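You operate a simulated robot arm through the tools that you are given. There is no shell and no other tool. Be economical: measure what you need, move in short steps, check, and stop when the job is done.

The job below is to be done with a simulated robot arm. You get a single attempt, and the scene is never put back.

JOB
Reform device D5 in the press, prove it GO in the medium gauge and return it to its pocket.
Fine: the slide ends out again; the depth knob and the other devices stay.
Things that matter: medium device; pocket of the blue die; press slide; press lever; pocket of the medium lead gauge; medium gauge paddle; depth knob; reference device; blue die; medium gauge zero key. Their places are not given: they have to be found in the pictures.

The check looks at the end state, three seconds after you hand in, the way a careful person would. Anything else that was tipped, shoved, dropped, spilled or broken makes it a failure.

ROBOT AND FRAMES
A 7-joint arm with a two-finger parallel gripper, fixed in place. Base frame: the origin is at the foot of the arm, x ahead of it, y to its left, z up; the work surface is at about z = 924. Units: mm, degrees, N and s.
With the tool pointing down near the work surface it reaches from about 240 to 680 mm from the base axis. Its first joint turns from -66.0 to 66.0 degrees. Payload 2.4 kg.
The TCP is the grasp point between the finger pads, 30 mm short of the fingertips. In the tool frame z runs along the fingers and y along their closing line. Largest opening 94 mm; finger width 28, thickness 10; the body of the gripper, 50 by 96 mm, starts 55 mm behind the TCP.
Orientation is that of the tool frame in the base frame, as [roll, pitch, yaw] about the fixed x, y, z axes, in that order (R = Rz(yaw) Ry(pitch) Rx(roll)). With the fingers straight down and closing along the base's y, the tool's x points along the base's -x, its y along +y and its z along -z.

CONTROLS
- The arm moves only by the tool jog_arm. Its argument "rows" is text: rows parted by semicolons, each of 7 numbers parted by spaces: the shift along the tool's x, y, z in units of 500 mm (1.0 is 500 mm), then the turn, a rotation vector about the tool's x, y, z in units of 120 degrees (1.0 is 120 degrees), then the finger opening in mm, from 0 to 94. In form: x y z ax ay az jaw; .... A call has 1 to 8 rows; each row is the pose to reach, as a shift and turn from the pose commanded when the call began, along the tool's axes at that moment. A call with a number of a shift or a turn outside -1 to 1 is refused whole. A row lasts 0.2 s, in which the tool goes at most 50 mm and 8.6 degrees; a call with a longer step from one row to the next is refused whole, and so is a gripper value outside its range. A pose out of reach is approached as far as the arm can. The call stops where the force on the tool passes 70 N (or 10 N more than at its start, if that is more) or the arm is blocked; 0.2 s more then pass. Each finger travels about 153 mm/s and halts on what it meets, pressing with about 45 N; the grip force reading is that of the motor and also rises with nothing between the fingers. The clock runs only during rows and for 0.2 s after the last one: add rows that repeat a pose to give the fingers time. It gives the time, the measured TCP pose, the force on the tool (base axes), the opening and the grip force at its end, in the units of the frame above (readings bear some noise).
- Cameras (640 x 400 px; columns grow to the right, rows downward): "scene" is fixed at [33.6, 467.7, 1445.6]; the picture's right is [-0.80, -0.59, 0.00], its down [-0.32, 0.43, -0.84] and it looks along [0.50, -0.68, -0.54] (base axes); focal length 243 px, centre (320, 200). "wrist" rides on the gripper at [-37, 0, -58] in the tool frame; the picture's right is [0.00, -1.00, 0.00], its down [0.97, 0.00, -0.24] and it looks along [0.24, 0.00, 0.97] (tool axes); focal length 218 px, centre (320, 200).
- grab_frame(camera): a new picture of that camera. It takes no simulated time.
- measure_at(camera, pixels): for up to 12 pixels [column, row] of the newest picture of that camera ("zoom" is the newest enlarged one), the place [x, y, z] in the base frame of the surface seen there, good to about 2 mm. It takes no simulated time.
- inspect(camera, box): a new picture of the part [left, top, right, bottom] of that camera's present view, enlarged. It takes no simulated time.
- job_done(): hands the job in; it is judged then, once.

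Go step by step. Measure first, check grasps and placings, and put right what went wrong. The budget is 80 turns and 54 pictures, counting those below and the enlarged ones. Unless the task says otherwise, let go and move clear before handing in, and close with one line.

The tools are called by a JSON object that holds its "op" and its "data". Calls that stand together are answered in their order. jog_arm: Moves the arm, as the interface text tells. Its arguments: {"type":"object","properties":{"rows":{"type":"string"}},"required":["rows"]} The other tools are called the same way: grab_frame (camera) takes a picture; measure_at (camera, pixels) gives the place of the surface under pixels of a picture; inspect (camera, box) takes an enlarged picture of a part of a camera's view; job_done () hands the job in.

At the start:

```text
time: 0.0
eef_pos: [345.1, -49.1, 1330.7]
tcp_rot: [180.0, 0.1, -180.0]
ft_force: [0.8, -0.8, 0.2]
grip_width: 93.9
gripper_force: 0.0
```

scene: 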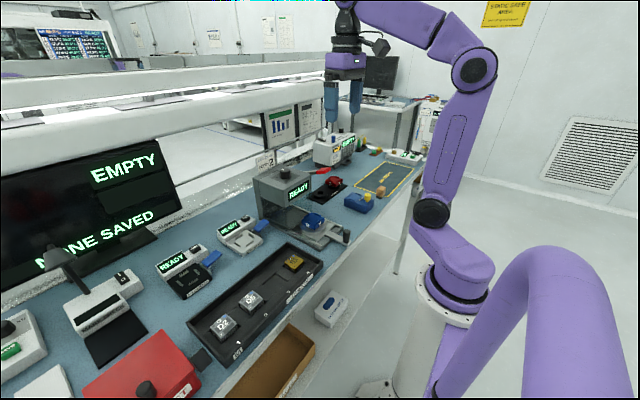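
wrist: 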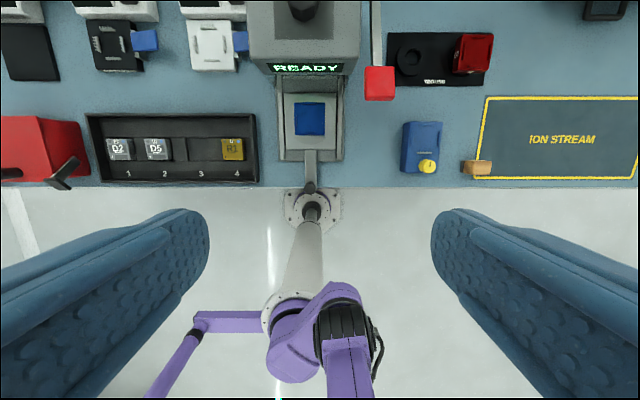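

The wrist picture shows the tray with D2, D5 and R1 (pixels 120–235,150), the press in the middle with a blue die, and gauges at top left. I'll enlarge these.

{"op": "inspect", "data": {"camera": "wrist", "box": [80, 0, 260, 190]}}

{"op": "inspect", "data": {"camera": "wrist", "box": [240, 0, 500, 200]}}

{"op": "inspect", "data": {"camera": "scene", "box": [240, 120, 440, 260]}}

{"op": "inspect", "data": {"camera": "scene", "box": [140, 190, 340, 350]}}

```text
2.11 times, centred on (170, 95) of wrist
```

zoom: 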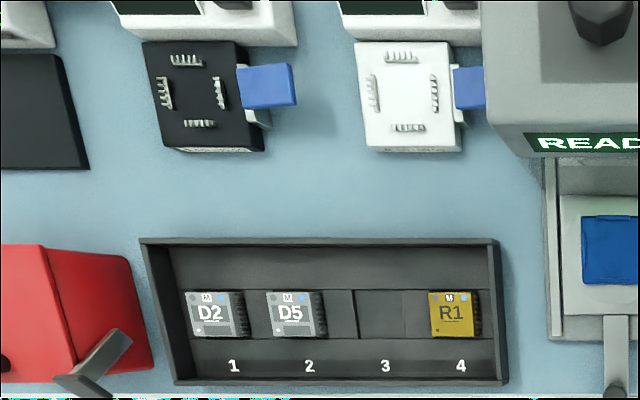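

```text
2.00 times, centred on (370, 100) of wrist
```

zoom: 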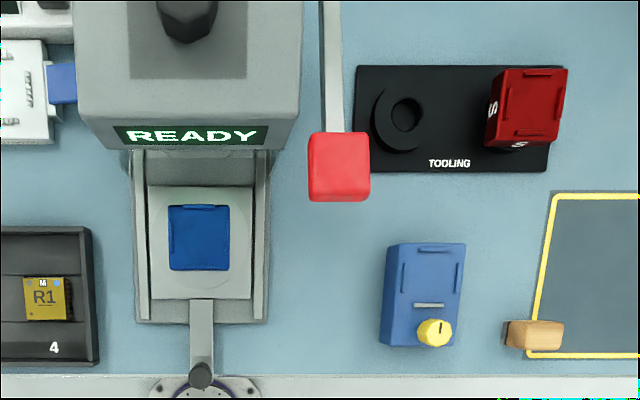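

```text
2.86 times, centred on (340, 190) of scene
```

zoom: 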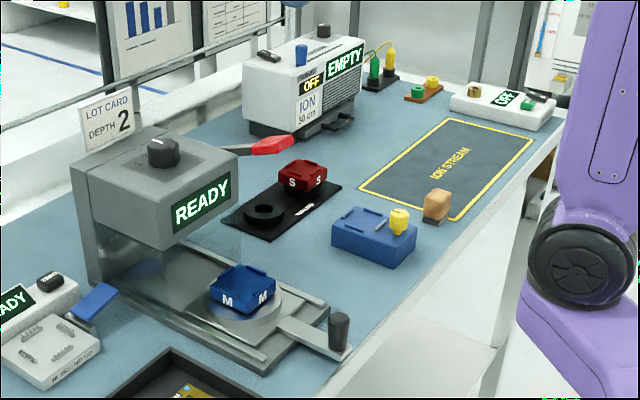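

```text
2.50 times, centred on (240, 270) of scene
```

zoom: 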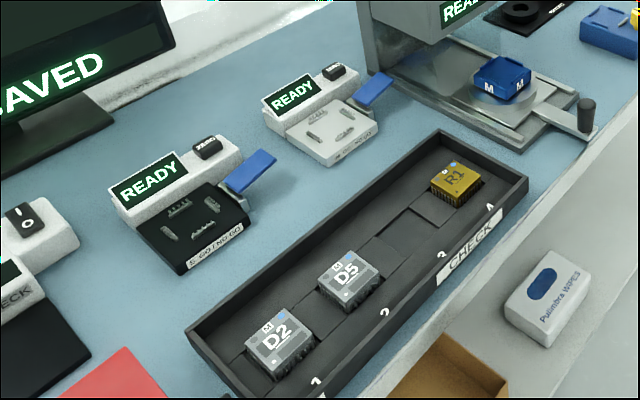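

The blue M die is already on the slide, which is out. D5 is in pocket 2. I'll enlarge the gauges and measure key points.

{"op": "inspect", "data": {"camera": "scene", "box": [150, 205, 270, 305]}}

{"op": "grab_frame", "data": {"camera": "wrist"}}

{"op": "measure_at", "data": {"camera": "wrist", "pixels": [[120, 149], [158, 149], [195, 149], [232, 149], [310, 118], [311, 187], [212, 42], [241, 41], [114, 45], [145, 41], [380, 83], [305, 5]]}}

{"op": "measure_at", "data": {"camera": "zoom", "pixels": [[320, 200]]}}

```text
4.00 times, centred on (210, 255) of scene
```

zoom: 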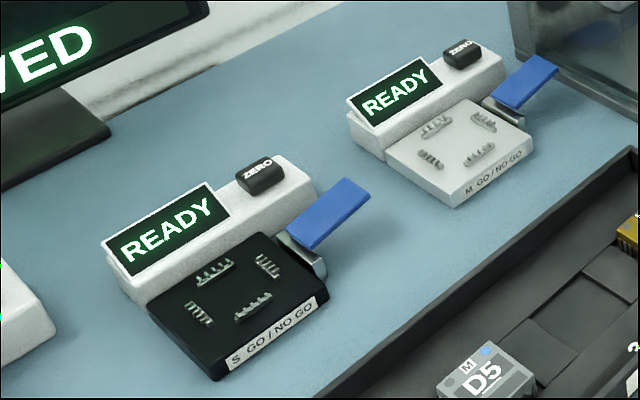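

```text
46 pictures are left
```

wrist: 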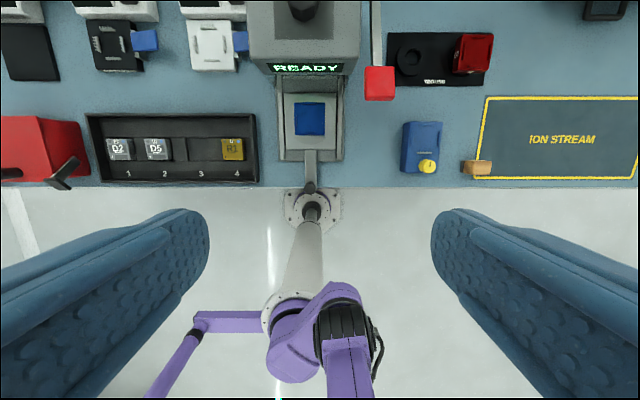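

```text
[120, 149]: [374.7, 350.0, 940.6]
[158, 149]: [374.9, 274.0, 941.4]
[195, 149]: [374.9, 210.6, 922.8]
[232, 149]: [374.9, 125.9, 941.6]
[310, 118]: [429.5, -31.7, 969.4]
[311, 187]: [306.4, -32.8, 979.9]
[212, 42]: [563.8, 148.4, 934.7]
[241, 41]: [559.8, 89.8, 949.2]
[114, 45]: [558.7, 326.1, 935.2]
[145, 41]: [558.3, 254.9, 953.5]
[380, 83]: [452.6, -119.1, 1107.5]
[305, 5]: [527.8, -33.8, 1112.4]
```

```text
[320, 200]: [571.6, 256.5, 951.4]
```

The white gauge at (564,148) is labelled M, and the D5 centre is near (375,274,941). I'll move above D5 for a close look.

{"op": "jog_arm", "data": {"rows": "-0.0075 0.08075 0.0575 0 0 0 94;-0.015 0.1615 0.115 0 0 0 94;-0.0225 0.24225 0.1725 0 0 0 94;-0.03 0.323 0.23 0 0 0 94;-0.0375 0.40375 0.2875 0 0 0 94;-0.045 0.4845 0.345 0 0 0 94;-0.0525 0.56525 0.4025 0 0 0 94;-0.06 0.646 0.46 0 0 0 94"}}

{"op": "grab_frame", "data": {"camera": "wrist"}}

```text
time: 1.8
eef_pos: [373.3, 276.6, 1099.9]
tcp_rot: [-179.9, 0.0, 180.0]
ft_force: [0.6, -0.4, -0.7]
grip_width: 94.2
gripper_force: 0.1
```

```text
45 pictures are left
```

wrist: 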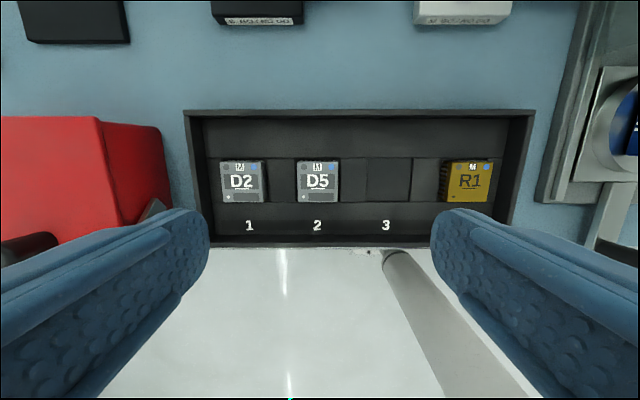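

D5 shows at (317,181). I'll enlarge it to read its outline and leads, and measure edges.

{"op": "inspect", "data": {"camera": "wrist", "box": [277, 145, 357, 217]}}

{"op": "measure_at", "data": {"camera": "wrist", "pixels": [[299, 181], [337, 181], [317, 164], [317, 200], [317, 181], [390, 181], [317, 113], [317, 130], [317, 225], [317, 243], [280, 181], [350, 181]]}}

```text
5.56 times, centred on (317, 181) of wrist
```

zoom: 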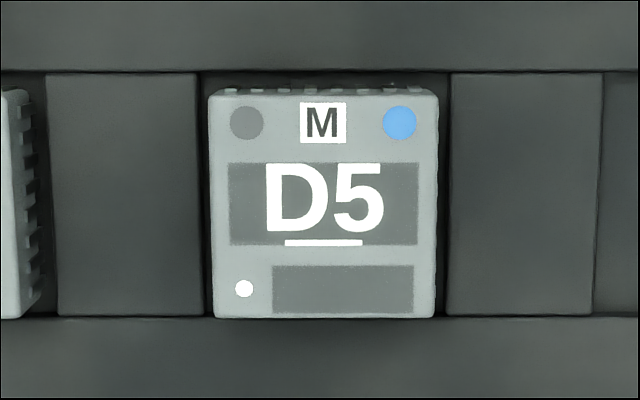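

```text
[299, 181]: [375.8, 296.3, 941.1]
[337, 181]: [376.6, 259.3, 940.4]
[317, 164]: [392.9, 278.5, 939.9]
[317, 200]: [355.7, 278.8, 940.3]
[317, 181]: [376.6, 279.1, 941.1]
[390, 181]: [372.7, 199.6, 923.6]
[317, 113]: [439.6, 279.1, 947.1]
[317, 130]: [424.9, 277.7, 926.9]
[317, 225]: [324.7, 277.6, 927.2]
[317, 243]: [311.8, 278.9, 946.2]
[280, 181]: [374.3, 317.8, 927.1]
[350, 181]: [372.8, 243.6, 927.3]
```

D5 is centred about (375,278) with its top at 941, in a recess with surroundings at 927. I'll check the side shape and leads, plus the die pocket features.

{"op": "inspect", "data": {"camera": "scene", "box": [232, 285, 276, 317]}}

{"op": "inspect", "data": {"camera": "scene", "box": [290, 195, 370, 255]}}

{"op": "inspect", "data": {"camera": "wrist", "box": [430, 145, 530, 217]}}

```text
12.50 times, centred on (254, 301) of scene
```

zoom: 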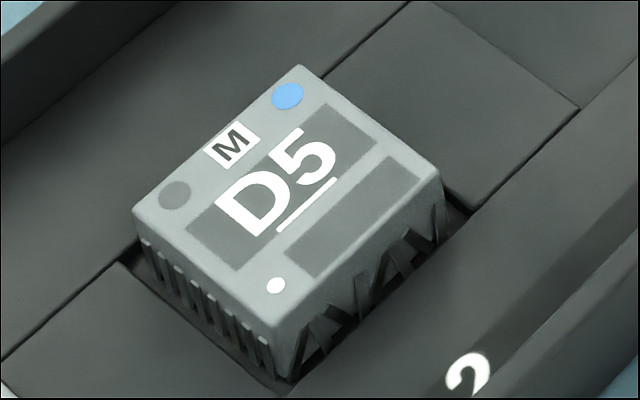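

```text
6.67 times, centred on (330, 225) of scene
```

zoom: 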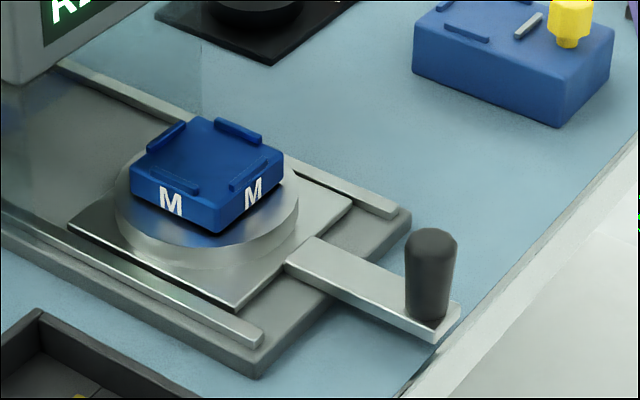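

```text
5.56 times, centred on (480, 181) of wrist
```

zoom: 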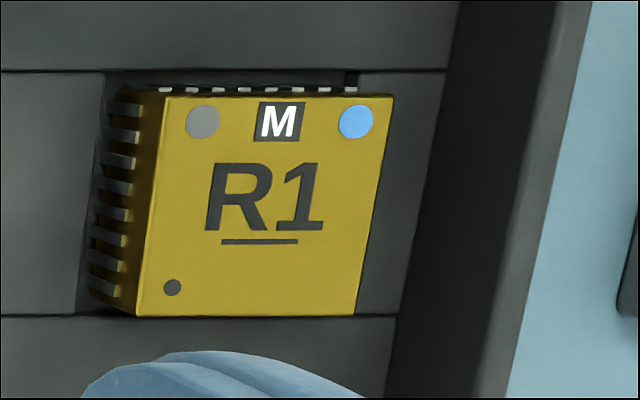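

D5's bent leads are on its -x face, and the top ~6 mm of body above the leads is clear. I'll grip high, across y, with a limited opening to spare D2, and first descend to just above.

{"op": "jog_arm", "data": {"rows": "-0.004 0.005 0.06 0 0 0 56;-0.004 0.005 0.14 0 0 0 56;-0.004 0.005 0.2 0 0 0 56;-0.004 0.005 0.236 0 0 0 56;-0.004 0.005 0.236 0 0 0 56"}}

{"op": "grab_frame", "data": {"camera": "wrist"}}

```text
time: 3.0
eef_pos: [374.4, 276.5, 981.7]
tcp_rot: [-179.9, -0.1, 180.0]
ft_force: [0.6, -0.7, 0.3]
grip_width: 55.9
gripper_force: 0.1
```

```text
40 pictures are left
```

wrist: 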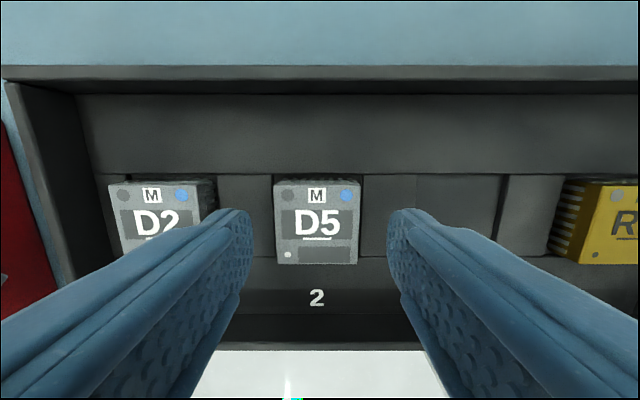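

D5's centre (316.5,224) is about 1.5 mm to +y of the finger middle. I'll correct, descend to about 964 and close.

{"op": "jog_arm", "data": {"rows": "-0.001 0.003 0.018 0 0 0 56;-0.001 0.003 0.036 0 0 0 56;-0.001 0.003 0.036 0 0 0 56;-0.001 0.003 0.036 0 0 0 30;-0.001 0.003 0.036 0 0 0 30;-0.001 0.003 0.036 0 0 0 30"}}

{"op": "grab_frame", "data": {"camera": "wrist"}}

```text
time: 4.4
eef_pos: [376.4, 277.8, 964.4]
tcp_rot: [-180.0, 0.0, 179.9]
ft_force: [0.1, -0.8, -0.4]
grip_width: 40.6
gripper_force: 44.8
```

```text
39 pictures are left
```

wrist: 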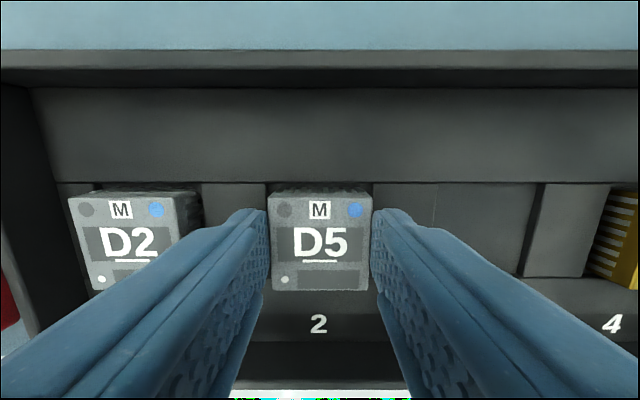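

D5 is gripped at 40.6 mm. I'll lift it clear, check it, then carry it towards the press.

{"op": "jog_arm", "data": {"rows": "0 0 -0.04 0 0 0 30;0 0 -0.12 0 0 0 30;0 0 -0.21 0 0 0 30;0 0 -0.272 0 0 0 30;0.01 -0.09 -0.272 0 0 0 30;0.03 -0.18 -0.272 0 0 0 30;0.05 -0.27 -0.272 0 0 0 30;0.07 -0.36 -0.272 0 0 0 30"}}

{"op": "grab_frame", "data": {"camera": "wrist"}}

```text
time: 6.2
eef_pos: [339.6, 97.0, 1101.1]
tcp_rot: [180.0, 0.1, -179.9]
ft_force: [0.1, -0.4, -0.2]
grip_width: 40.7
gripper_force: 45.2
```

```text
38 pictures are left
```

wrist: 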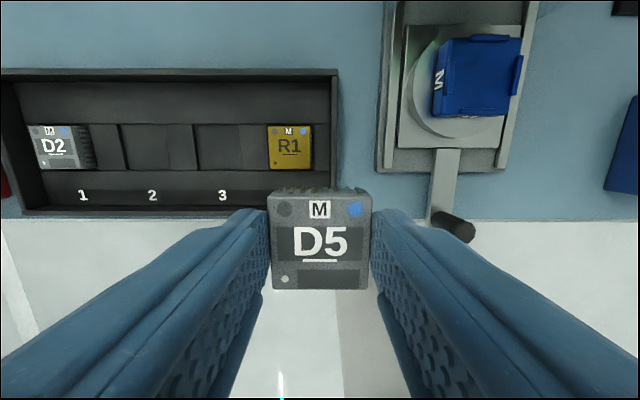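

D5 is held level. I'll move on until centred in y with the die and look.

{"op": "jog_arm", "data": {"rows": "0 -0.09 0 0 0 0 30;0 -0.18 0 0 0 0 30;0 -0.258 0 0 0 0 30;0 -0.258 0 0 0 0 30"}}

{"op": "grab_frame", "data": {"camera": "wrist"}}

{"op": "inspect", "data": {"camera": "wrist", "box": [260, 0, 380, 75]}}

{"op": "measure_at", "data": {"camera": "wrist", "pixels": [[278, 75], [355, 75], [316, 40], [316, 112], [316, 75], [286, 75], [348, 75], [316, 46], [316, 104], [316, 210]]}}

{"op": "grab_frame", "data": {"camera": "scene"}}

{"op": "measure_at", "data": {"camera": "scene", "pixels": [[298, 193], [274, 188], [290, 200], [310, 183], [285, 174], [324, 170], [312, 173]]}}

```text
time: 7.2
eef_pos: [339.9, -31.5, 1100.0]
tcp_rot: [180.0, 0.1, -179.8]
ft_force: [-0.7, 0.4, -0.3]
grip_width: 40.5
gripper_force: 45.4
```

```text
37 pictures are left
```

wrist: 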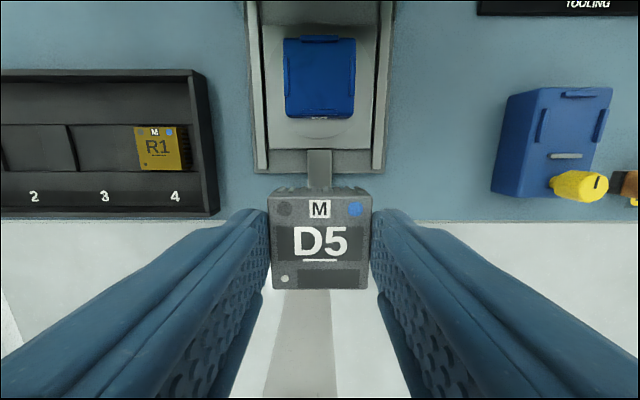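

```text
5.33 times, centred on (320, 38) of wrist
```

zoom: 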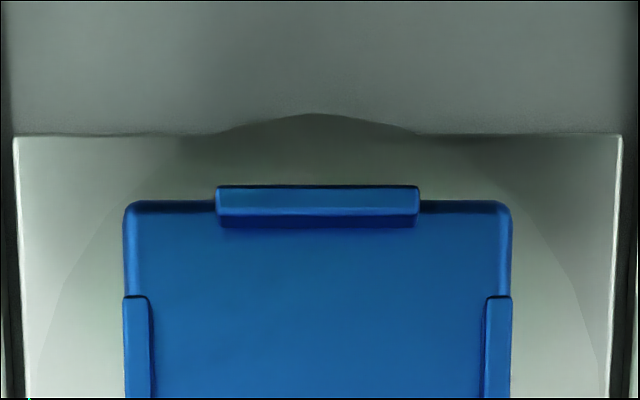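

```text
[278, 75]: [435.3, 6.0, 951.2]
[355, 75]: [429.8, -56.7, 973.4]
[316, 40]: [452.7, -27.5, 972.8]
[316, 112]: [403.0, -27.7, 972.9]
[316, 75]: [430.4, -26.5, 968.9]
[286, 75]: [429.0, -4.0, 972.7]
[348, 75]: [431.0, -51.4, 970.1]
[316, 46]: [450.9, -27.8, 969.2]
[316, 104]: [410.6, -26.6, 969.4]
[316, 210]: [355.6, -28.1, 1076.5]
```

```text
35 pictures are left
```

scene: 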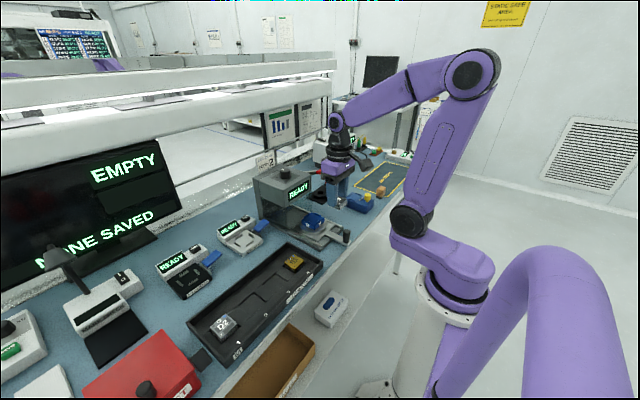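

```text
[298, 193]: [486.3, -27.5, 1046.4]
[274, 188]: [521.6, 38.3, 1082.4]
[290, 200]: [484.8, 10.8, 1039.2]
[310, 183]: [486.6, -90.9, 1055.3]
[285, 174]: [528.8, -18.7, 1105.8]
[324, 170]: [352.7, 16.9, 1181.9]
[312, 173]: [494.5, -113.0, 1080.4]
```

The die is centred near (428,-31) with its top at 969, and the press face is near x=485. I'll check how far the wrist camera housing protrudes.

{"op": "inspect", "data": {"camera": "scene", "box": [290, 130, 390, 240]}}

{"op": "measure_at", "data": {"camera": "zoom", "pixels": [[265, 130], [250, 160], [225, 130], [260, 190], [330, 200], [290, 110]]}}

```text
3.64 times, centred on (340, 185) of scene
```

zoom: 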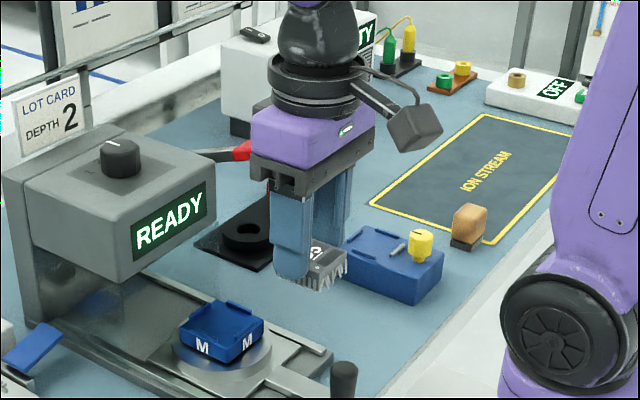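

```text
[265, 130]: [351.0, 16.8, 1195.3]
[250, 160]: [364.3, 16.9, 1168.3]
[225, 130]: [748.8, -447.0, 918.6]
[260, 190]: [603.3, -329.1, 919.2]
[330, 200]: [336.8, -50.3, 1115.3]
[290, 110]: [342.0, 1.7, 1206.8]
```

The side facing the press is clear (the camera pod is on the other side). I'll measure the held D5's top edges to know its offset from the TCP.

{"op": "measure_at", "data": {"camera": "wrist", "pixels": [[320, 202], [320, 206], [320, 280], [320, 285], [320, 289], [276, 245], [366, 245]]}}

{"op": "jog_arm", "data": {"rows": "-0.06 0 0.01 0 0 0 30;-0.12 0 0.05 0 0 0 30;-0.176 0 0.1 0 0 0 30;-0.176 0 0.1 0 0 0 30"}}

{"op": "grab_frame", "data": {"camera": "wrist"}}

{"op": "inspect", "data": {"camera": "scene", "box": [270, 160, 370, 260]}}

```text
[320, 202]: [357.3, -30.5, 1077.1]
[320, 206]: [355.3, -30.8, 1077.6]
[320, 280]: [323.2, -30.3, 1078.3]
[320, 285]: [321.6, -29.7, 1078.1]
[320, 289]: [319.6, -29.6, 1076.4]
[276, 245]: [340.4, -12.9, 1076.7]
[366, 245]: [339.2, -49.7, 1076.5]
```

```text
time: 8.2
eef_pos: [431.1, -31.1, 1051.5]
tcp_rot: [-180.0, -0.1, -180.0]
ft_force: [0.2, -0.4, -0.4]
grip_width: 40.5
gripper_force: 45.1
```

```text
33 pictures are left
```

wrist: 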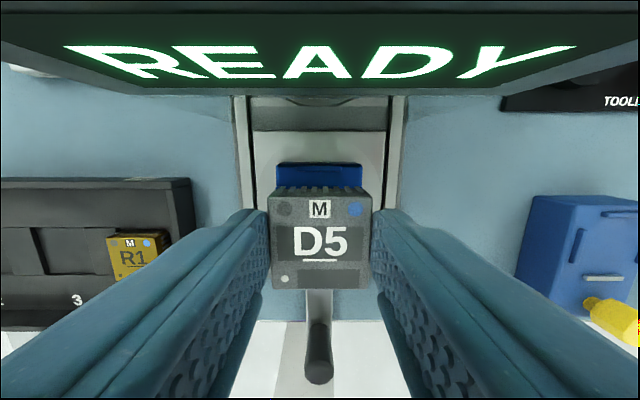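

```text
4.00 times, centred on (320, 210) of scene
```

zoom: 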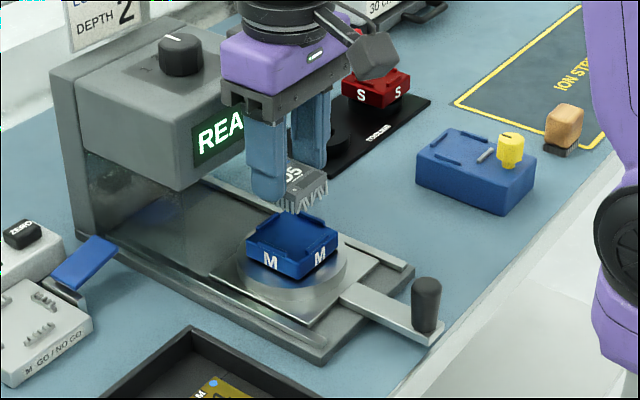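

D5 hangs over the die. I'll measure die and D5 edges in both pictures to align precisely.

{"op": "measure_at", "data": {"camera": "wrist", "pixels": [[320, 166], [285, 172], [277, 172], [354, 172], [361, 172], [320, 206], [320, 287], [320, 75]]}}

{"op": "measure_at", "data": {"camera": "zoom", "pixels": [[277, 215], [304, 235], [337, 235], [252, 242], [276, 275], [300, 222], [320, 240], [281, 270], [292, 190], [325, 182], [287, 240], [247, 232]]}}

```text
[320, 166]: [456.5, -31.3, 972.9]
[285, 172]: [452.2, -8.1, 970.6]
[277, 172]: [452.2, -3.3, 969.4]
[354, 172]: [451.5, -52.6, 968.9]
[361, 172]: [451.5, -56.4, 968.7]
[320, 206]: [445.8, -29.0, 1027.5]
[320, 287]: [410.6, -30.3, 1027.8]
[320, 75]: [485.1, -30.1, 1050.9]
```

```text
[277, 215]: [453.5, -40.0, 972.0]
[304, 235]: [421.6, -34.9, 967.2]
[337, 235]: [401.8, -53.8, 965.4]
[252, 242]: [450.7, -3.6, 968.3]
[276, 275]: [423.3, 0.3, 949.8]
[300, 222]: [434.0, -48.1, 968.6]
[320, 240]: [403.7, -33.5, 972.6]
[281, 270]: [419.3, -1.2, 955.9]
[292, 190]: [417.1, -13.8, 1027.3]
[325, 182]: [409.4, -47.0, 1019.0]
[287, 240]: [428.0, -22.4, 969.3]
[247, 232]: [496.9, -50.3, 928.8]
```

D5 (centre ≈428.3,-30) and the die (≈429,-30.3) are aligned within a millimetre. I'll lower 36 mm towards seating.

{"op": "jog_arm", "data": {"rows": "-0.001 -0.0005 0.03 0 0 0 30;-0.001 -0.0005 0.055 0 0 0 30;-0.001 -0.0005 0.07 0 0 0 30;-0.001 -0.0005 0.07 0 0 0 30"}}

{"op": "inspect", "data": {"camera": "scene", "box": [300, 195, 350, 235]}}

{"op": "grab_frame", "data": {"camera": "wrist"}}

```text
time: 9.2
eef_pos: [430.8, -29.2, 1016.5]
tcp_rot: [179.9, 0.0, -180.0]
ft_force: [0.4, 0.0, 0.3]
grip_width: 40.8
gripper_force: 44.9
```

```text
10.00 times, centred on (325, 215) of scene
```

zoom: 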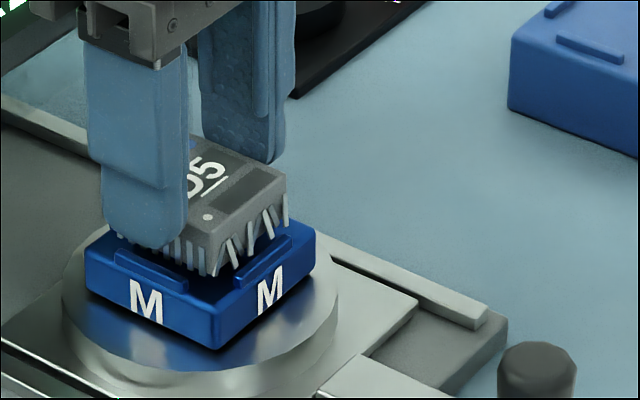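

```text
30 pictures are left
```

wrist: 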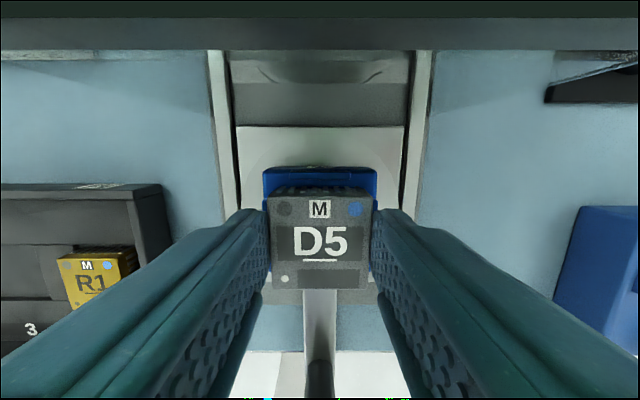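

Still in the air, with no force. Next, 5 more mm slowly.

{"op": "jog_arm", "data": {"rows": "0 0 0.003 0 0 0 30;0 0 0.006 0 0 0 30;0 0 0.008 0 0 0 30;0 0 0.01 0 0 0 30;0 0 0.01 0 0 0 30"}}

{"op": "inspect", "data": {"camera": "scene", "box": [300, 195, 350, 235]}}

```text
time: 10.4
eef_pos: [431.3, -29.7, 1011.2]
tcp_rot: [180.0, 0.0, 179.9]
ft_force: [1.0, -0.8, 0.9]
grip_width: 40.6
gripper_force: 45.6
```

```text
10.00 times, centred on (325, 215) of scene
```

zoom: 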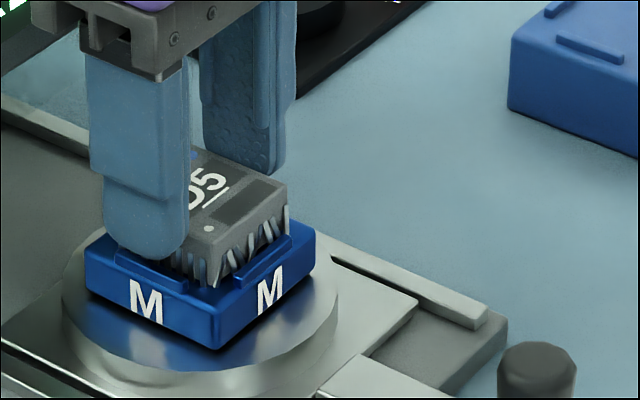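

The leads are just above the die top, still with no force. Down in 1 mm steps.

{"op": "jog_arm", "data": {"rows": "0 0 0.002 0 0 0 30;0 0 0.004 0 0 0 30;0 0 0.004 0 0 0 30"}}

```text
time: 11.2
eef_pos: [431.9, -30.5, 1009.6]
tcp_rot: [180.0, 0.2, 179.9]
ft_force: [-3.1, 1.3, 39.0]
grip_width: 40.8
gripper_force: 45.1
```

Contact at 39 N, so D5 is seated. I'll ease off a little, open and rise.

{"op": "jog_arm", "data": {"rows": "0 0 -0.0015 0 0 0 40;0 0 -0.0015 0 0 0 60;0 0 -0.0015 0 0 0 60;0 0 -0.04 0 0 0 60;0 0 -0.1 0 0 0 60;0.06 0 -0.16 0 0 0 60;0.12 0 -0.2 0 0 0 60;0.12 0 -0.2 0 0 0 60"}}

{"op": "grab_frame", "data": {"camera": "wrist"}}

{"op": "inspect", "data": {"camera": "scene", "box": [300, 195, 350, 235]}}

```text
time: 13.0
eef_pos: [370.3, -31.3, 1108.1]
tcp_rot: [180.0, 0.0, -179.9]
ft_force: [-0.4, -0.5, 0.1]
grip_width: 59.9
gripper_force: 0.0
```

```text
28 pictures are left
```

wrist: 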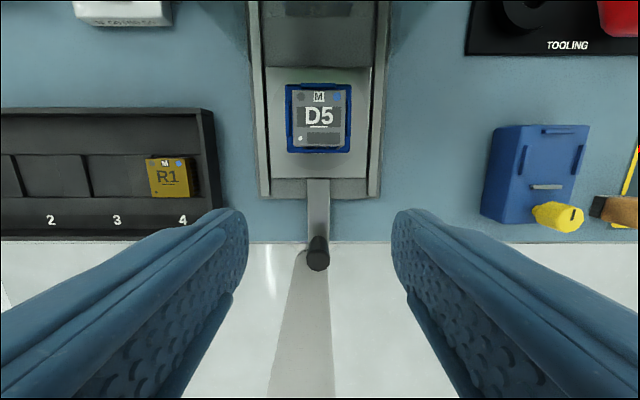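

```text
10.00 times, centred on (325, 215) of scene
```

zoom: 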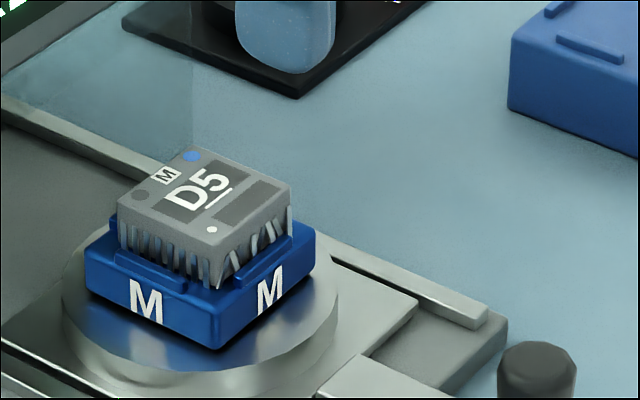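

D5 sits level in the die. Next I measure D5, the slide handle (317,245) and the lever.

{"op": "measure_at", "data": {"camera": "wrist", "pixels": [[293, 118], [347, 118], [320, 93], [320, 145], [317, 240], [317, 265], [309, 245], [327, 245], [318, 210], [320, 190]]}}

{"op": "measure_at", "data": {"camera": "zoom", "pixels": [[540, 350], [540, 385], [500, 380]]}}

{"op": "grab_frame", "data": {"camera": "scene"}}

{"op": "measure_at", "data": {"camera": "scene", "pixels": [[346, 232], [346, 240], [326, 170], [332, 169], [320, 171], [336, 240]]}}

```text
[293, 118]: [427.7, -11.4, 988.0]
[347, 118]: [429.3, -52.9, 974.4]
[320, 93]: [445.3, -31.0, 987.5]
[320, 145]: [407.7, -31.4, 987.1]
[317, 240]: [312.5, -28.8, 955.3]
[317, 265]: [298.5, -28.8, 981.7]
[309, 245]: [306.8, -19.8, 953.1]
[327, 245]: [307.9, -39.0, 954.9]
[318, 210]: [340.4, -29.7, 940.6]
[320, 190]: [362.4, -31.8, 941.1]
```

```text
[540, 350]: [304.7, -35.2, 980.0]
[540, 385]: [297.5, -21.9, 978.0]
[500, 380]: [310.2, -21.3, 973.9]
```

```text
26 pictures are left
```

scene: 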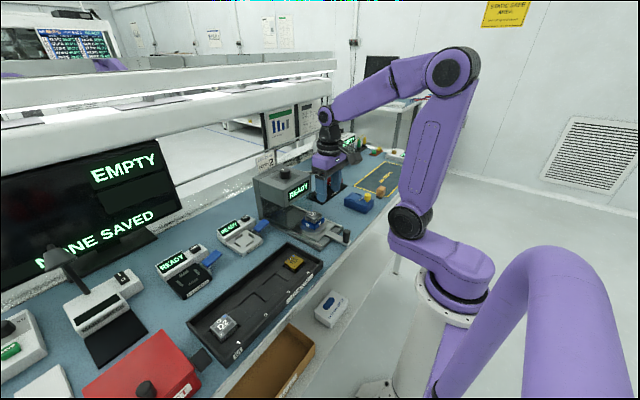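

```text
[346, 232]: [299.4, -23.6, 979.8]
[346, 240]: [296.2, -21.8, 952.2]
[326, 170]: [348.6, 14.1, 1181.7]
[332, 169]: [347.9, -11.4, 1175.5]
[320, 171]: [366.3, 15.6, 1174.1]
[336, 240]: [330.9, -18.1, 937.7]
```

The slide handle post is at about (303,-29) with its top at 980. I'll grasp it from above across y.

{"op": "jog_arm", "data": {"rows": "0.07 0.003 0.03 0 0 0 60;0.132 0.003 0.07 0 0 0 60;0.132 0.003 0.15 0 0 0 60;0.132 0.003 0.21 0 0 0 60;0.132 0.003 0.25 0 0 0 60;0.132 0.003 0.25 0 0 0 10;0.132 0.003 0.25 0 0 0 10;0.132 0.003 0.25 0 0 0 10"}}

{"op": "grab_frame", "data": {"camera": "wrist"}}

```text
time: 14.0
eef_pos: [316.1, -66.3, 1011.8]
tcp_rot: [179.7, 0.9, 169.0]
ft_force: [0.3, -3.2, 16.4]
grip_width: 58.7
gripper_force: 0.2
out of reach, approached as far as the arm can: row 3
stopped in row 5: the force on the tool passed its limit (the readings are from after the stop); the commanded pose is now the measured one
```

```text
25 pictures are left
```

wrist: 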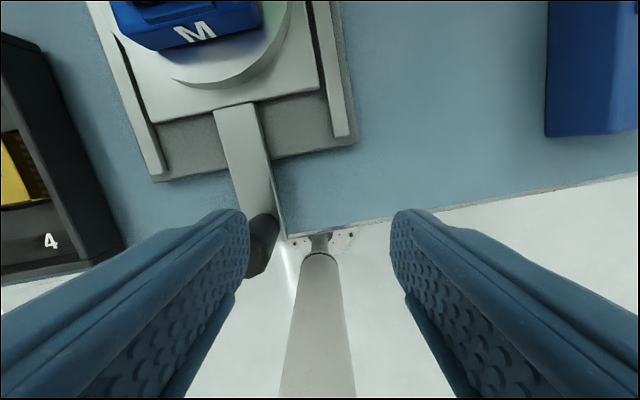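

The pose near x=303 could not be held; the tool drifted to y=-66, yaw 169, and stopped touching the handle. I'll lift straight up and straighten the tool.

{"op": "jog_arm", "data": {"rows": "0 0 -0.04 0 0 0 60;0 0 -0.1 0 0 0 60;0 0 -0.16 0 0 -0.045 60;0 0 -0.2 0 0 -0.092 60;0 0 -0.2 0 0 -0.092 60"}}

{"op": "grab_frame", "data": {"camera": "wrist"}}

{"op": "grab_frame", "data": {"camera": "scene"}}

```text
time: 15.2
eef_pos: [313.0, -65.4, 1111.4]
tcp_rot: [179.8, 0.7, -179.9]
ft_force: [0.0, 0.4, -0.3]
grip_width: 60.0
gripper_force: 0.1
```

```text
24 pictures are left
```

wrist: 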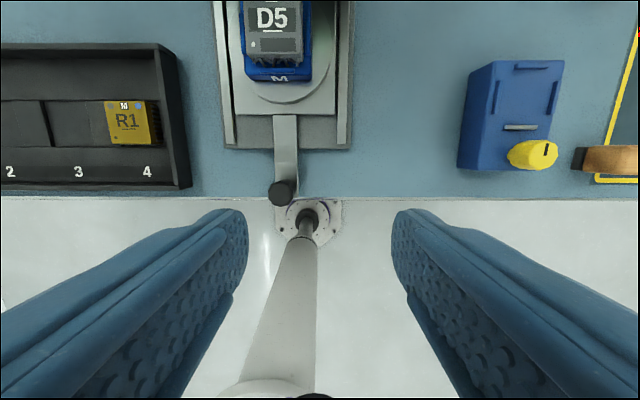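

```text
23 pictures are left
```

scene: 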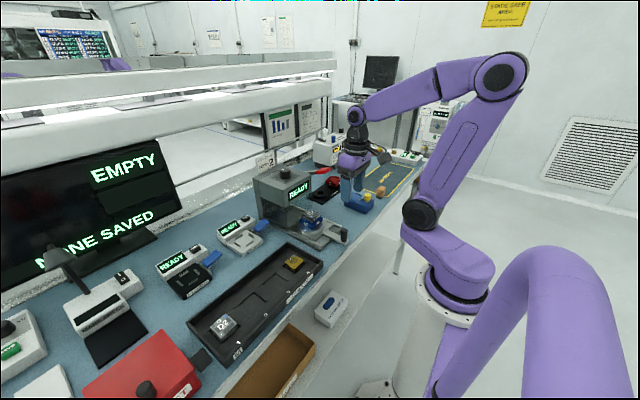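

Nothing is disturbed: the handle is still at (284,192) and D5 is in the die. I'll tilt the tool 25° so the wrist stays farther out, above the handle.

{"op": "jog_arm", "data": {"rows": "0.01 0.036 0 0 0.07 0 60;0.02 0.072 0 0 0.14 0 60;0.02 0.072 0 0 0.208 0 60;0.02 0.072 0.06 0 0.208 0 60;0.02 0.072 0.13 0 0.208 0 60;0.02 0.072 0.13 0 0.208 0 60"}}

{"op": "grab_frame", "data": {"camera": "wrist"}}

```text
time: 16.6
eef_pos: [302.7, -29.9, 1045.7]
tcp_rot: [179.8, -24.2, -179.8]
ft_force: [-0.1, 0.5, -0.4]
grip_width: 60.1
gripper_force: 0.0
```

```text
22 pictures are left
```

wrist: 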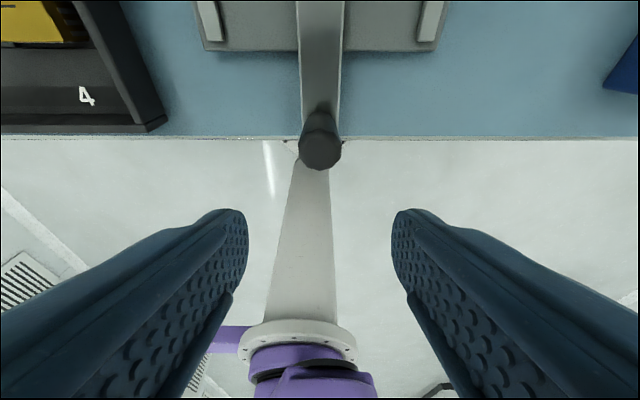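

The tilted pose is reached, with the handle centred at (320,145). I'll measure it.

{"op": "measure_at", "data": {"camera": "wrist", "pixels": [[320, 136], [320, 150], [320, 166], [301, 150], [340, 150], [320, 115], [320, 80]]}}

```text
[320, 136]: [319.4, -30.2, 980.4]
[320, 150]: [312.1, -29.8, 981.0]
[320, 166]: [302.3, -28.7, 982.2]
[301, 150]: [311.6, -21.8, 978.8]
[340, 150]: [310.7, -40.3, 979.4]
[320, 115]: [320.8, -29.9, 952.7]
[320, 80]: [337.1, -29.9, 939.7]
```

The handle top is at about (311,-30,980). I'll descend so that the pads surround it, then close.

{"op": "jog_arm", "data": {"rows": "-0.0254 0 -0.0116 0 0 0 60;-0.05 0 0.043 0 0 0 60;-0.0752 0 0.0976 0 0 0 60;-0.0752 0 0.0976 0 0 0 60;-0.0752 0 0.0976 0 0 0 10;-0.0752 0 0.0976 0 0 0 10;-0.0752 0 0.0976 0 0 0 10"}}

{"op": "inspect", "data": {"camera": "scene", "box": [280, 180, 400, 270]}}

```text
time: 18.2
eef_pos: [319.2, -30.0, 986.5]
tcp_rot: [179.8, -24.3, -179.8]
ft_force: [-1.3, 7.4, -16.0]
grip_width: 23.1
gripper_force: 45.5
```

```text
4.44 times, centred on (340, 225) of scene
```

zoom: 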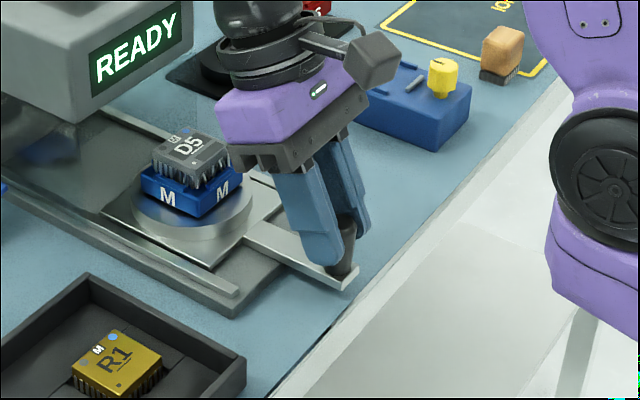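

The handle is gripped (23 mm). I'll push the slide in gently while righting the tool, and check it follows.

{"op": "jog_arm", "data": {"rows": "-0.0091 0 -0.0041 0 -0.01 0 10;-0.0219 0 -0.0099 0 -0.027 0 10;-0.0328 0 -0.0148 0 -0.041 0 10;-0.0437 0 -0.0198 0 -0.054 0 10;-0.0547 0 -0.0247 0 -0.068 0 10;-0.0656 0 -0.0297 0 -0.081 0 10;-0.0656 0 -0.0297 0 -0.081 0 10"}}

{"op": "inspect", "data": {"camera": "scene", "box": [250, 160, 370, 260]}}

```text
time: 19.8
eef_pos: [354.1, -28.3, 986.0]
tcp_rot: [179.8, -14.3, -179.9]
ft_force: [-1.2, 2.1, 19.3]
grip_width: 23.4
gripper_force: 44.9
```

```text
4.00 times, centred on (310, 210) of scene
```

zoom: 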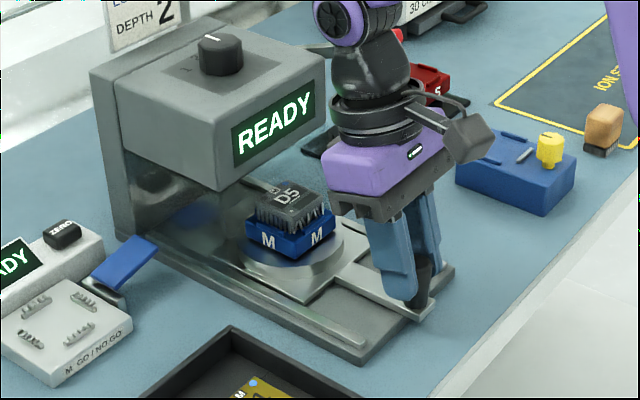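

The slide follows with D5 seated. I'll continue in until it meets its stop.

{"op": "jog_arm", "data": {"rows": "-0.0194 0 -0.0049 0 -0.02 0 10;-0.0388 0 -0.0099 0 -0.04 0 10;-0.0581 0 -0.0148 0 -0.06 0 10;-0.0775 0 -0.0198 0 -0.08 0 10;-0.0969 0 -0.0247 0 -0.1 0 10;-0.1163 0 -0.0296 0 -0.119 0 10;-0.1357 0 -0.0346 0 -0.119 0 10;-0.145 0 -0.037 0 -0.119 0 10"}}

{"op": "grab_frame", "data": {"camera": "scene"}}

```text
time: 21.6
eef_pos: [420.3, -29.1, 986.7]
tcp_rot: [179.8, -1.4, -180.0]
ft_force: [-8.8, 1.7, 23.9]
grip_width: 23.7
gripper_force: 45.4
stopped in row 8: the force on the tool passed its limit (the readings are from after the stop); the commanded pose is now the measured one
```

```text
19 pictures are left
```

scene: 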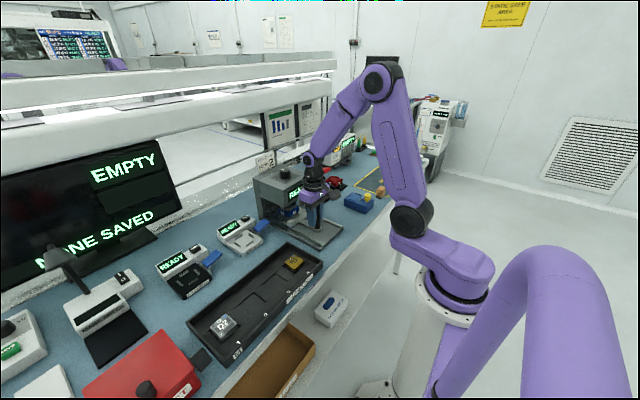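

The slide hit its stop at +100 mm. I'll release, rise well clear and move towards the red lever.

{"op": "jog_arm", "data": {"rows": "0 0 0 0 0 0 50;0 0 0 0 0 0 60;0 0 -0.08 0 0 0 60;0 0 -0.17 0 0 0 60;0 0 -0.26 0 0 0 40;0 0 -0.35 0 0 0 20;0 -0.09 -0.4 0 0 0 0;0 -0.18 -0.4 0 0 0 0"}}

{"op": "grab_frame", "data": {"camera": "wrist"}}

{"op": "inspect", "data": {"camera": "scene", "box": [240, 150, 360, 250]}}

```text
refused: row 7 steps farther than a row can; nothing moved
```

```text
18 pictures are left
```

wrist: 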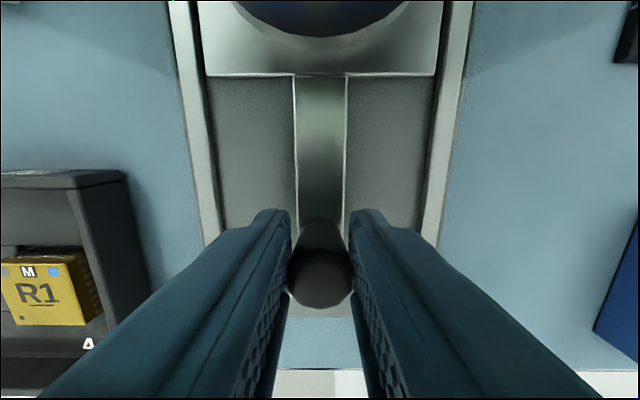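

```text
4.00 times, centred on (300, 200) of scene
```

zoom: 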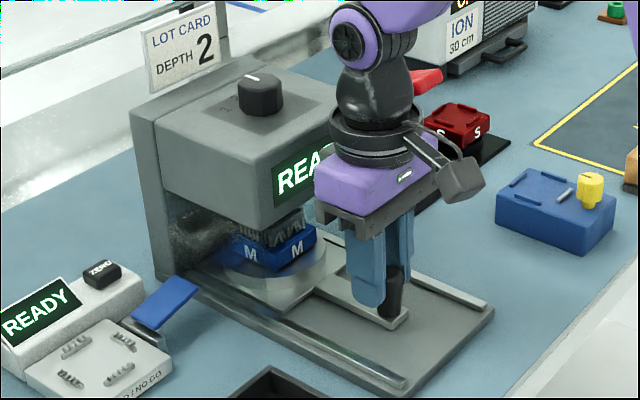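

A step was too long. I'll repeat with shorter ones; the slide is fully in with D5 under the head.

{"op": "jog_arm", "data": {"rows": "0 0 0 0 0 0 50;0 0 0 0 0 0 60;0 0 -0.08 0 0 0 60;0 0 -0.17 0 0 0 60;0 0 -0.26 0 0 0 40;0 0 -0.35 0 0 0 20;0 -0.08 -0.39 0 0 0 0;0 -0.16 -0.39 0 0 0 0"}}

{"op": "grab_frame", "data": {"camera": "wrist"}}

```text
time: 23.4
eef_pos: [427.0, -111.4, 1178.8]
tcp_rot: [179.8, -1.2, 180.0]
ft_force: [-0.1, -0.4, 0.1]
grip_width: 0.0
gripper_force: 33.6
```

```text
16 pictures are left
```

wrist: 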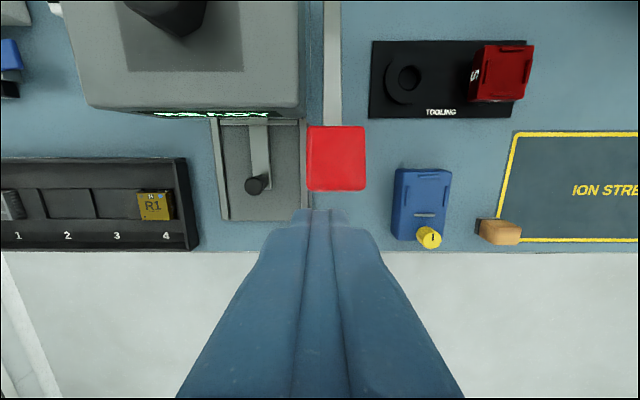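

The red lever grip is at (336,158). I'll measure it and its bar to find pivot direction.

{"op": "measure_at", "data": {"camera": "wrist", "pixels": [[336, 158], [336, 132], [336, 186], [310, 158], [362, 158], [332, 110], [332, 60], [332, 10], [290, 60], [255, 185]]}}

```text
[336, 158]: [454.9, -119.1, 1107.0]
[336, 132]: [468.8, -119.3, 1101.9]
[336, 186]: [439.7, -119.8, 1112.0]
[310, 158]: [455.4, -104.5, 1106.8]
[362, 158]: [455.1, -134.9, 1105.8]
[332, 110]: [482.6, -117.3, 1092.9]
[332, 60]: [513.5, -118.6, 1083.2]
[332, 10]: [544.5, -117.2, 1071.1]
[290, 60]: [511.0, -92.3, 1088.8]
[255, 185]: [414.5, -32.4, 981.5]
```

The lever rises about 20° towards the grip at (455,-119,1107). I'll press its grip downward with closed fingertips, stepwise.

{"op": "jog_arm", "data": {"rows": "-0.04 -0.016 0.03 0 0 0 0;-0.04 -0.016 0.076 0 0 0 0;-0.04 -0.016 0.1 0 0 0 0;-0.04 -0.016 0.12 0 0 0 0;-0.04 -0.016 0.14 0 0 0 0;-0.04 -0.016 0.16 0 0 0 0;-0.04 -0.016 0.18 0 0 0 0;-0.04 -0.016 0.18 0 0 0 0"}}

{"op": "inspect", "data": {"camera": "scene", "box": [240, 130, 360, 240]}}

```text
time: 25.2
eef_pos: [443.5, -118.8, 1089.6]
tcp_rot: [179.8, -1.1, -180.0]
ft_force: [-0.4, -1.7, 2.8]
grip_width: 0.0
gripper_force: 33.1
```

```text
3.64 times, centred on (300, 185) of scene
```

zoom: 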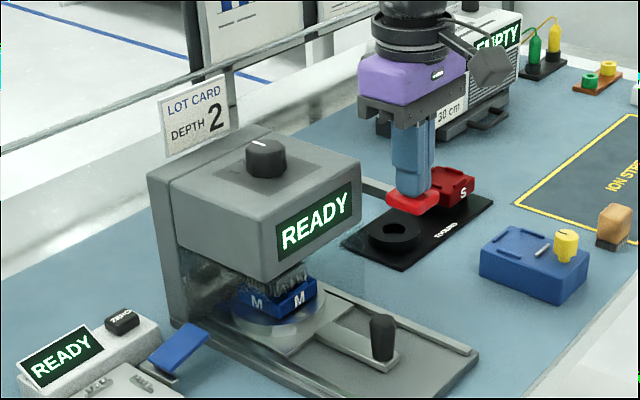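

The lever follows with little force. I'll keep pressing.

{"op": "jog_arm", "data": {"rows": "-0.004 0 0.016 0 0 0 0;-0.006 0 0.032 0 0 0 0;-0.006 0 0.048 0 0 0 0;-0.006 0 0.064 0 0 0 0;-0.006 0 0.08 0 0 0 0;-0.004 0 0.096 0 0 0 0;-0.004 0 0.096 0 0 0 0"}}

{"op": "inspect", "data": {"camera": "scene", "box": [240, 130, 360, 240]}}

```text
time: 26.4
eef_pos: [447.3, -117.4, 1057.4]
tcp_rot: [179.9, -0.5, -180.0]
ft_force: [-18.8, 4.3, 33.6]
grip_width: 0.0
gripper_force: 32.8
stopped in row 6: the force on the tool passed its limit (the readings are from after the stop); the commanded pose is now the measured one
```

```text
3.64 times, centred on (300, 185) of scene
```

zoom: 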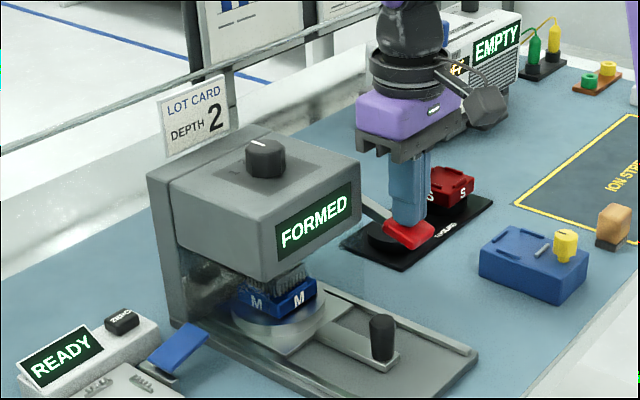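

The display reads FORMED. I'll lift off and see whether the lever springs back.

{"op": "jog_arm", "data": {"rows": "0 0 -0.02 0 0 0 0;0 0 -0.05 0 0 0 0;0.02 0 -0.1 0 0 0 0;0.04 0 -0.18 0 0 0 0;0.04 0 -0.25 0 0 0 0;0.04 0.08 -0.25 0 0 0 30;0.04 0.17 -0.25 0 0 0 60"}}

{"op": "grab_frame", "data": {"camera": "wrist"}}

{"op": "measure_at", "data": {"camera": "wrist", "pixels": [[320, 190], [320, 180], [320, 170], [320, 200], [410, 150], [400, 170]]}}

```text
time: 28.0
eef_pos: [428.8, -34.2, 1179.7]
tcp_rot: [179.9, -0.6, 179.9]
ft_force: [-0.7, 0.4, 1.0]
grip_width: 59.7
gripper_force: 0.0
```

```text
13 pictures are left
```

wrist: 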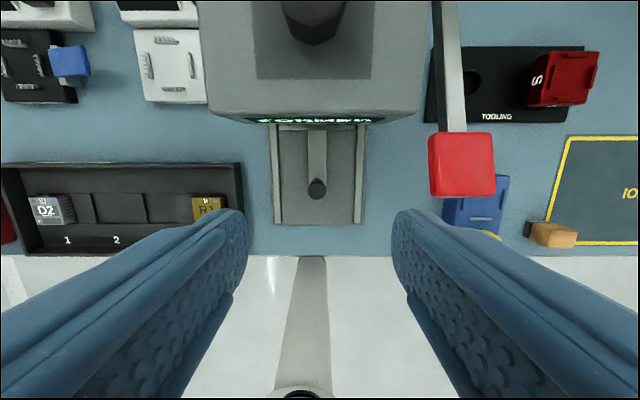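

```text
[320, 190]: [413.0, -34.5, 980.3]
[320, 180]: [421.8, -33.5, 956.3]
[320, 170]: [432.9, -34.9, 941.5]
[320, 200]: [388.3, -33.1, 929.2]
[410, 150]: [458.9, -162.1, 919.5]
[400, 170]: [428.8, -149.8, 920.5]
```

The lever is back up (red grip at (461,165)). I'll grasp the slide handle again at (415,-31).

{"op": "jog_arm", "data": {"rows": "0.026 0.006 0.08 0 0 0 60;0.026 0.006 0.17 0 0 0 60;0.026 0.006 0.26 0 0 0 60;0.026 0.006 0.33 0 0 0 60;0.026 0.006 0.388 0 0 0 60;0.026 0.006 0.388 0 0 0 10;0.026 0.006 0.388 0 0 0 10;0.026 0.006 0.388 0 0 0 10"}}

```text
time: 29.8
eef_pos: [413.0, -29.9, 988.3]
tcp_rot: [179.9, -0.4, 179.9]
ft_force: [-3.8, -4.0, -6.6]
grip_width: 23.4
gripper_force: 45.0
```

Gripped (23.4 mm). I'll pull the slide out while tilting the tool back.

{"op": "jog_arm", "data": {"rows": "0.014 0 0 0 0.015 0 10;0.034 0 0 0 0.035 0 10;0.054 0 0 0 0.055 0 10;0.074 0 0 0 0.075 0 10;0.094 0 0 0 0.1 0 10;0.114 0 0 0 0.125 0 10;0.134 0 0 0 0.15 0 10;0.15 0 0 0 0.17 0 10"}}

```text
time: 31.6
eef_pos: [339.6, -30.5, 988.5]
tcp_rot: [180.0, -20.8, 180.0]
ft_force: [1.0, -5.3, -0.3]
grip_width: 23.4
gripper_force: 45.4
```

Next I pull the last ~28 mm to the outer stop.

{"op": "jog_arm", "data": {"rows": "0.015 0 0.0057 0 0.012 0 10;0.03 0 0.0114 0 0.024 0 10;0.041 0 0.0156 0 0.033 0 10;0.0486 0 0.0185 0 0.033 0 10;0.056 0 0.0213 0 0.033 0 10;0.06 0 0.0228 0 0.033 0 10"}}

{"op": "inspect", "data": {"camera": "scene", "box": [250, 165, 370, 255]}}

```text
time: 33.0
eef_pos: [307.7, -31.7, 989.0]
tcp_rot: [179.9, -25.0, 180.0]
ft_force: [-3.0, -5.3, -3.1]
grip_width: 23.3
gripper_force: 45.3
```

```text
4.44 times, centred on (310, 210) of scene
```

zoom: 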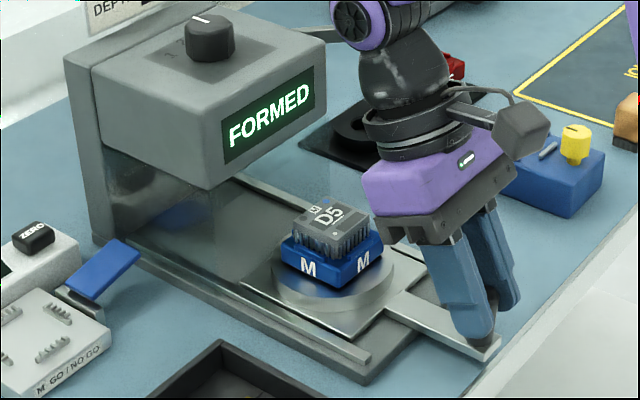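

The slide is out; the die corner matches its starting pixel (≈314.5,230). D5's leads look straight. I'll nudge 3 mm more to confirm the stop, then release and rise.

{"op": "jog_arm", "data": {"rows": "0.0055 0 0.0026 0 0 0 10;0.0055 0 0.0026 0 0 0 10"}}

```text
time: 33.6
eef_pos: [304.7, -31.2, 988.9]
tcp_rot: [179.9, -24.8, -180.0]
ft_force: [12.7, -3.1, 21.4]
grip_width: 23.3
gripper_force: 44.8
```

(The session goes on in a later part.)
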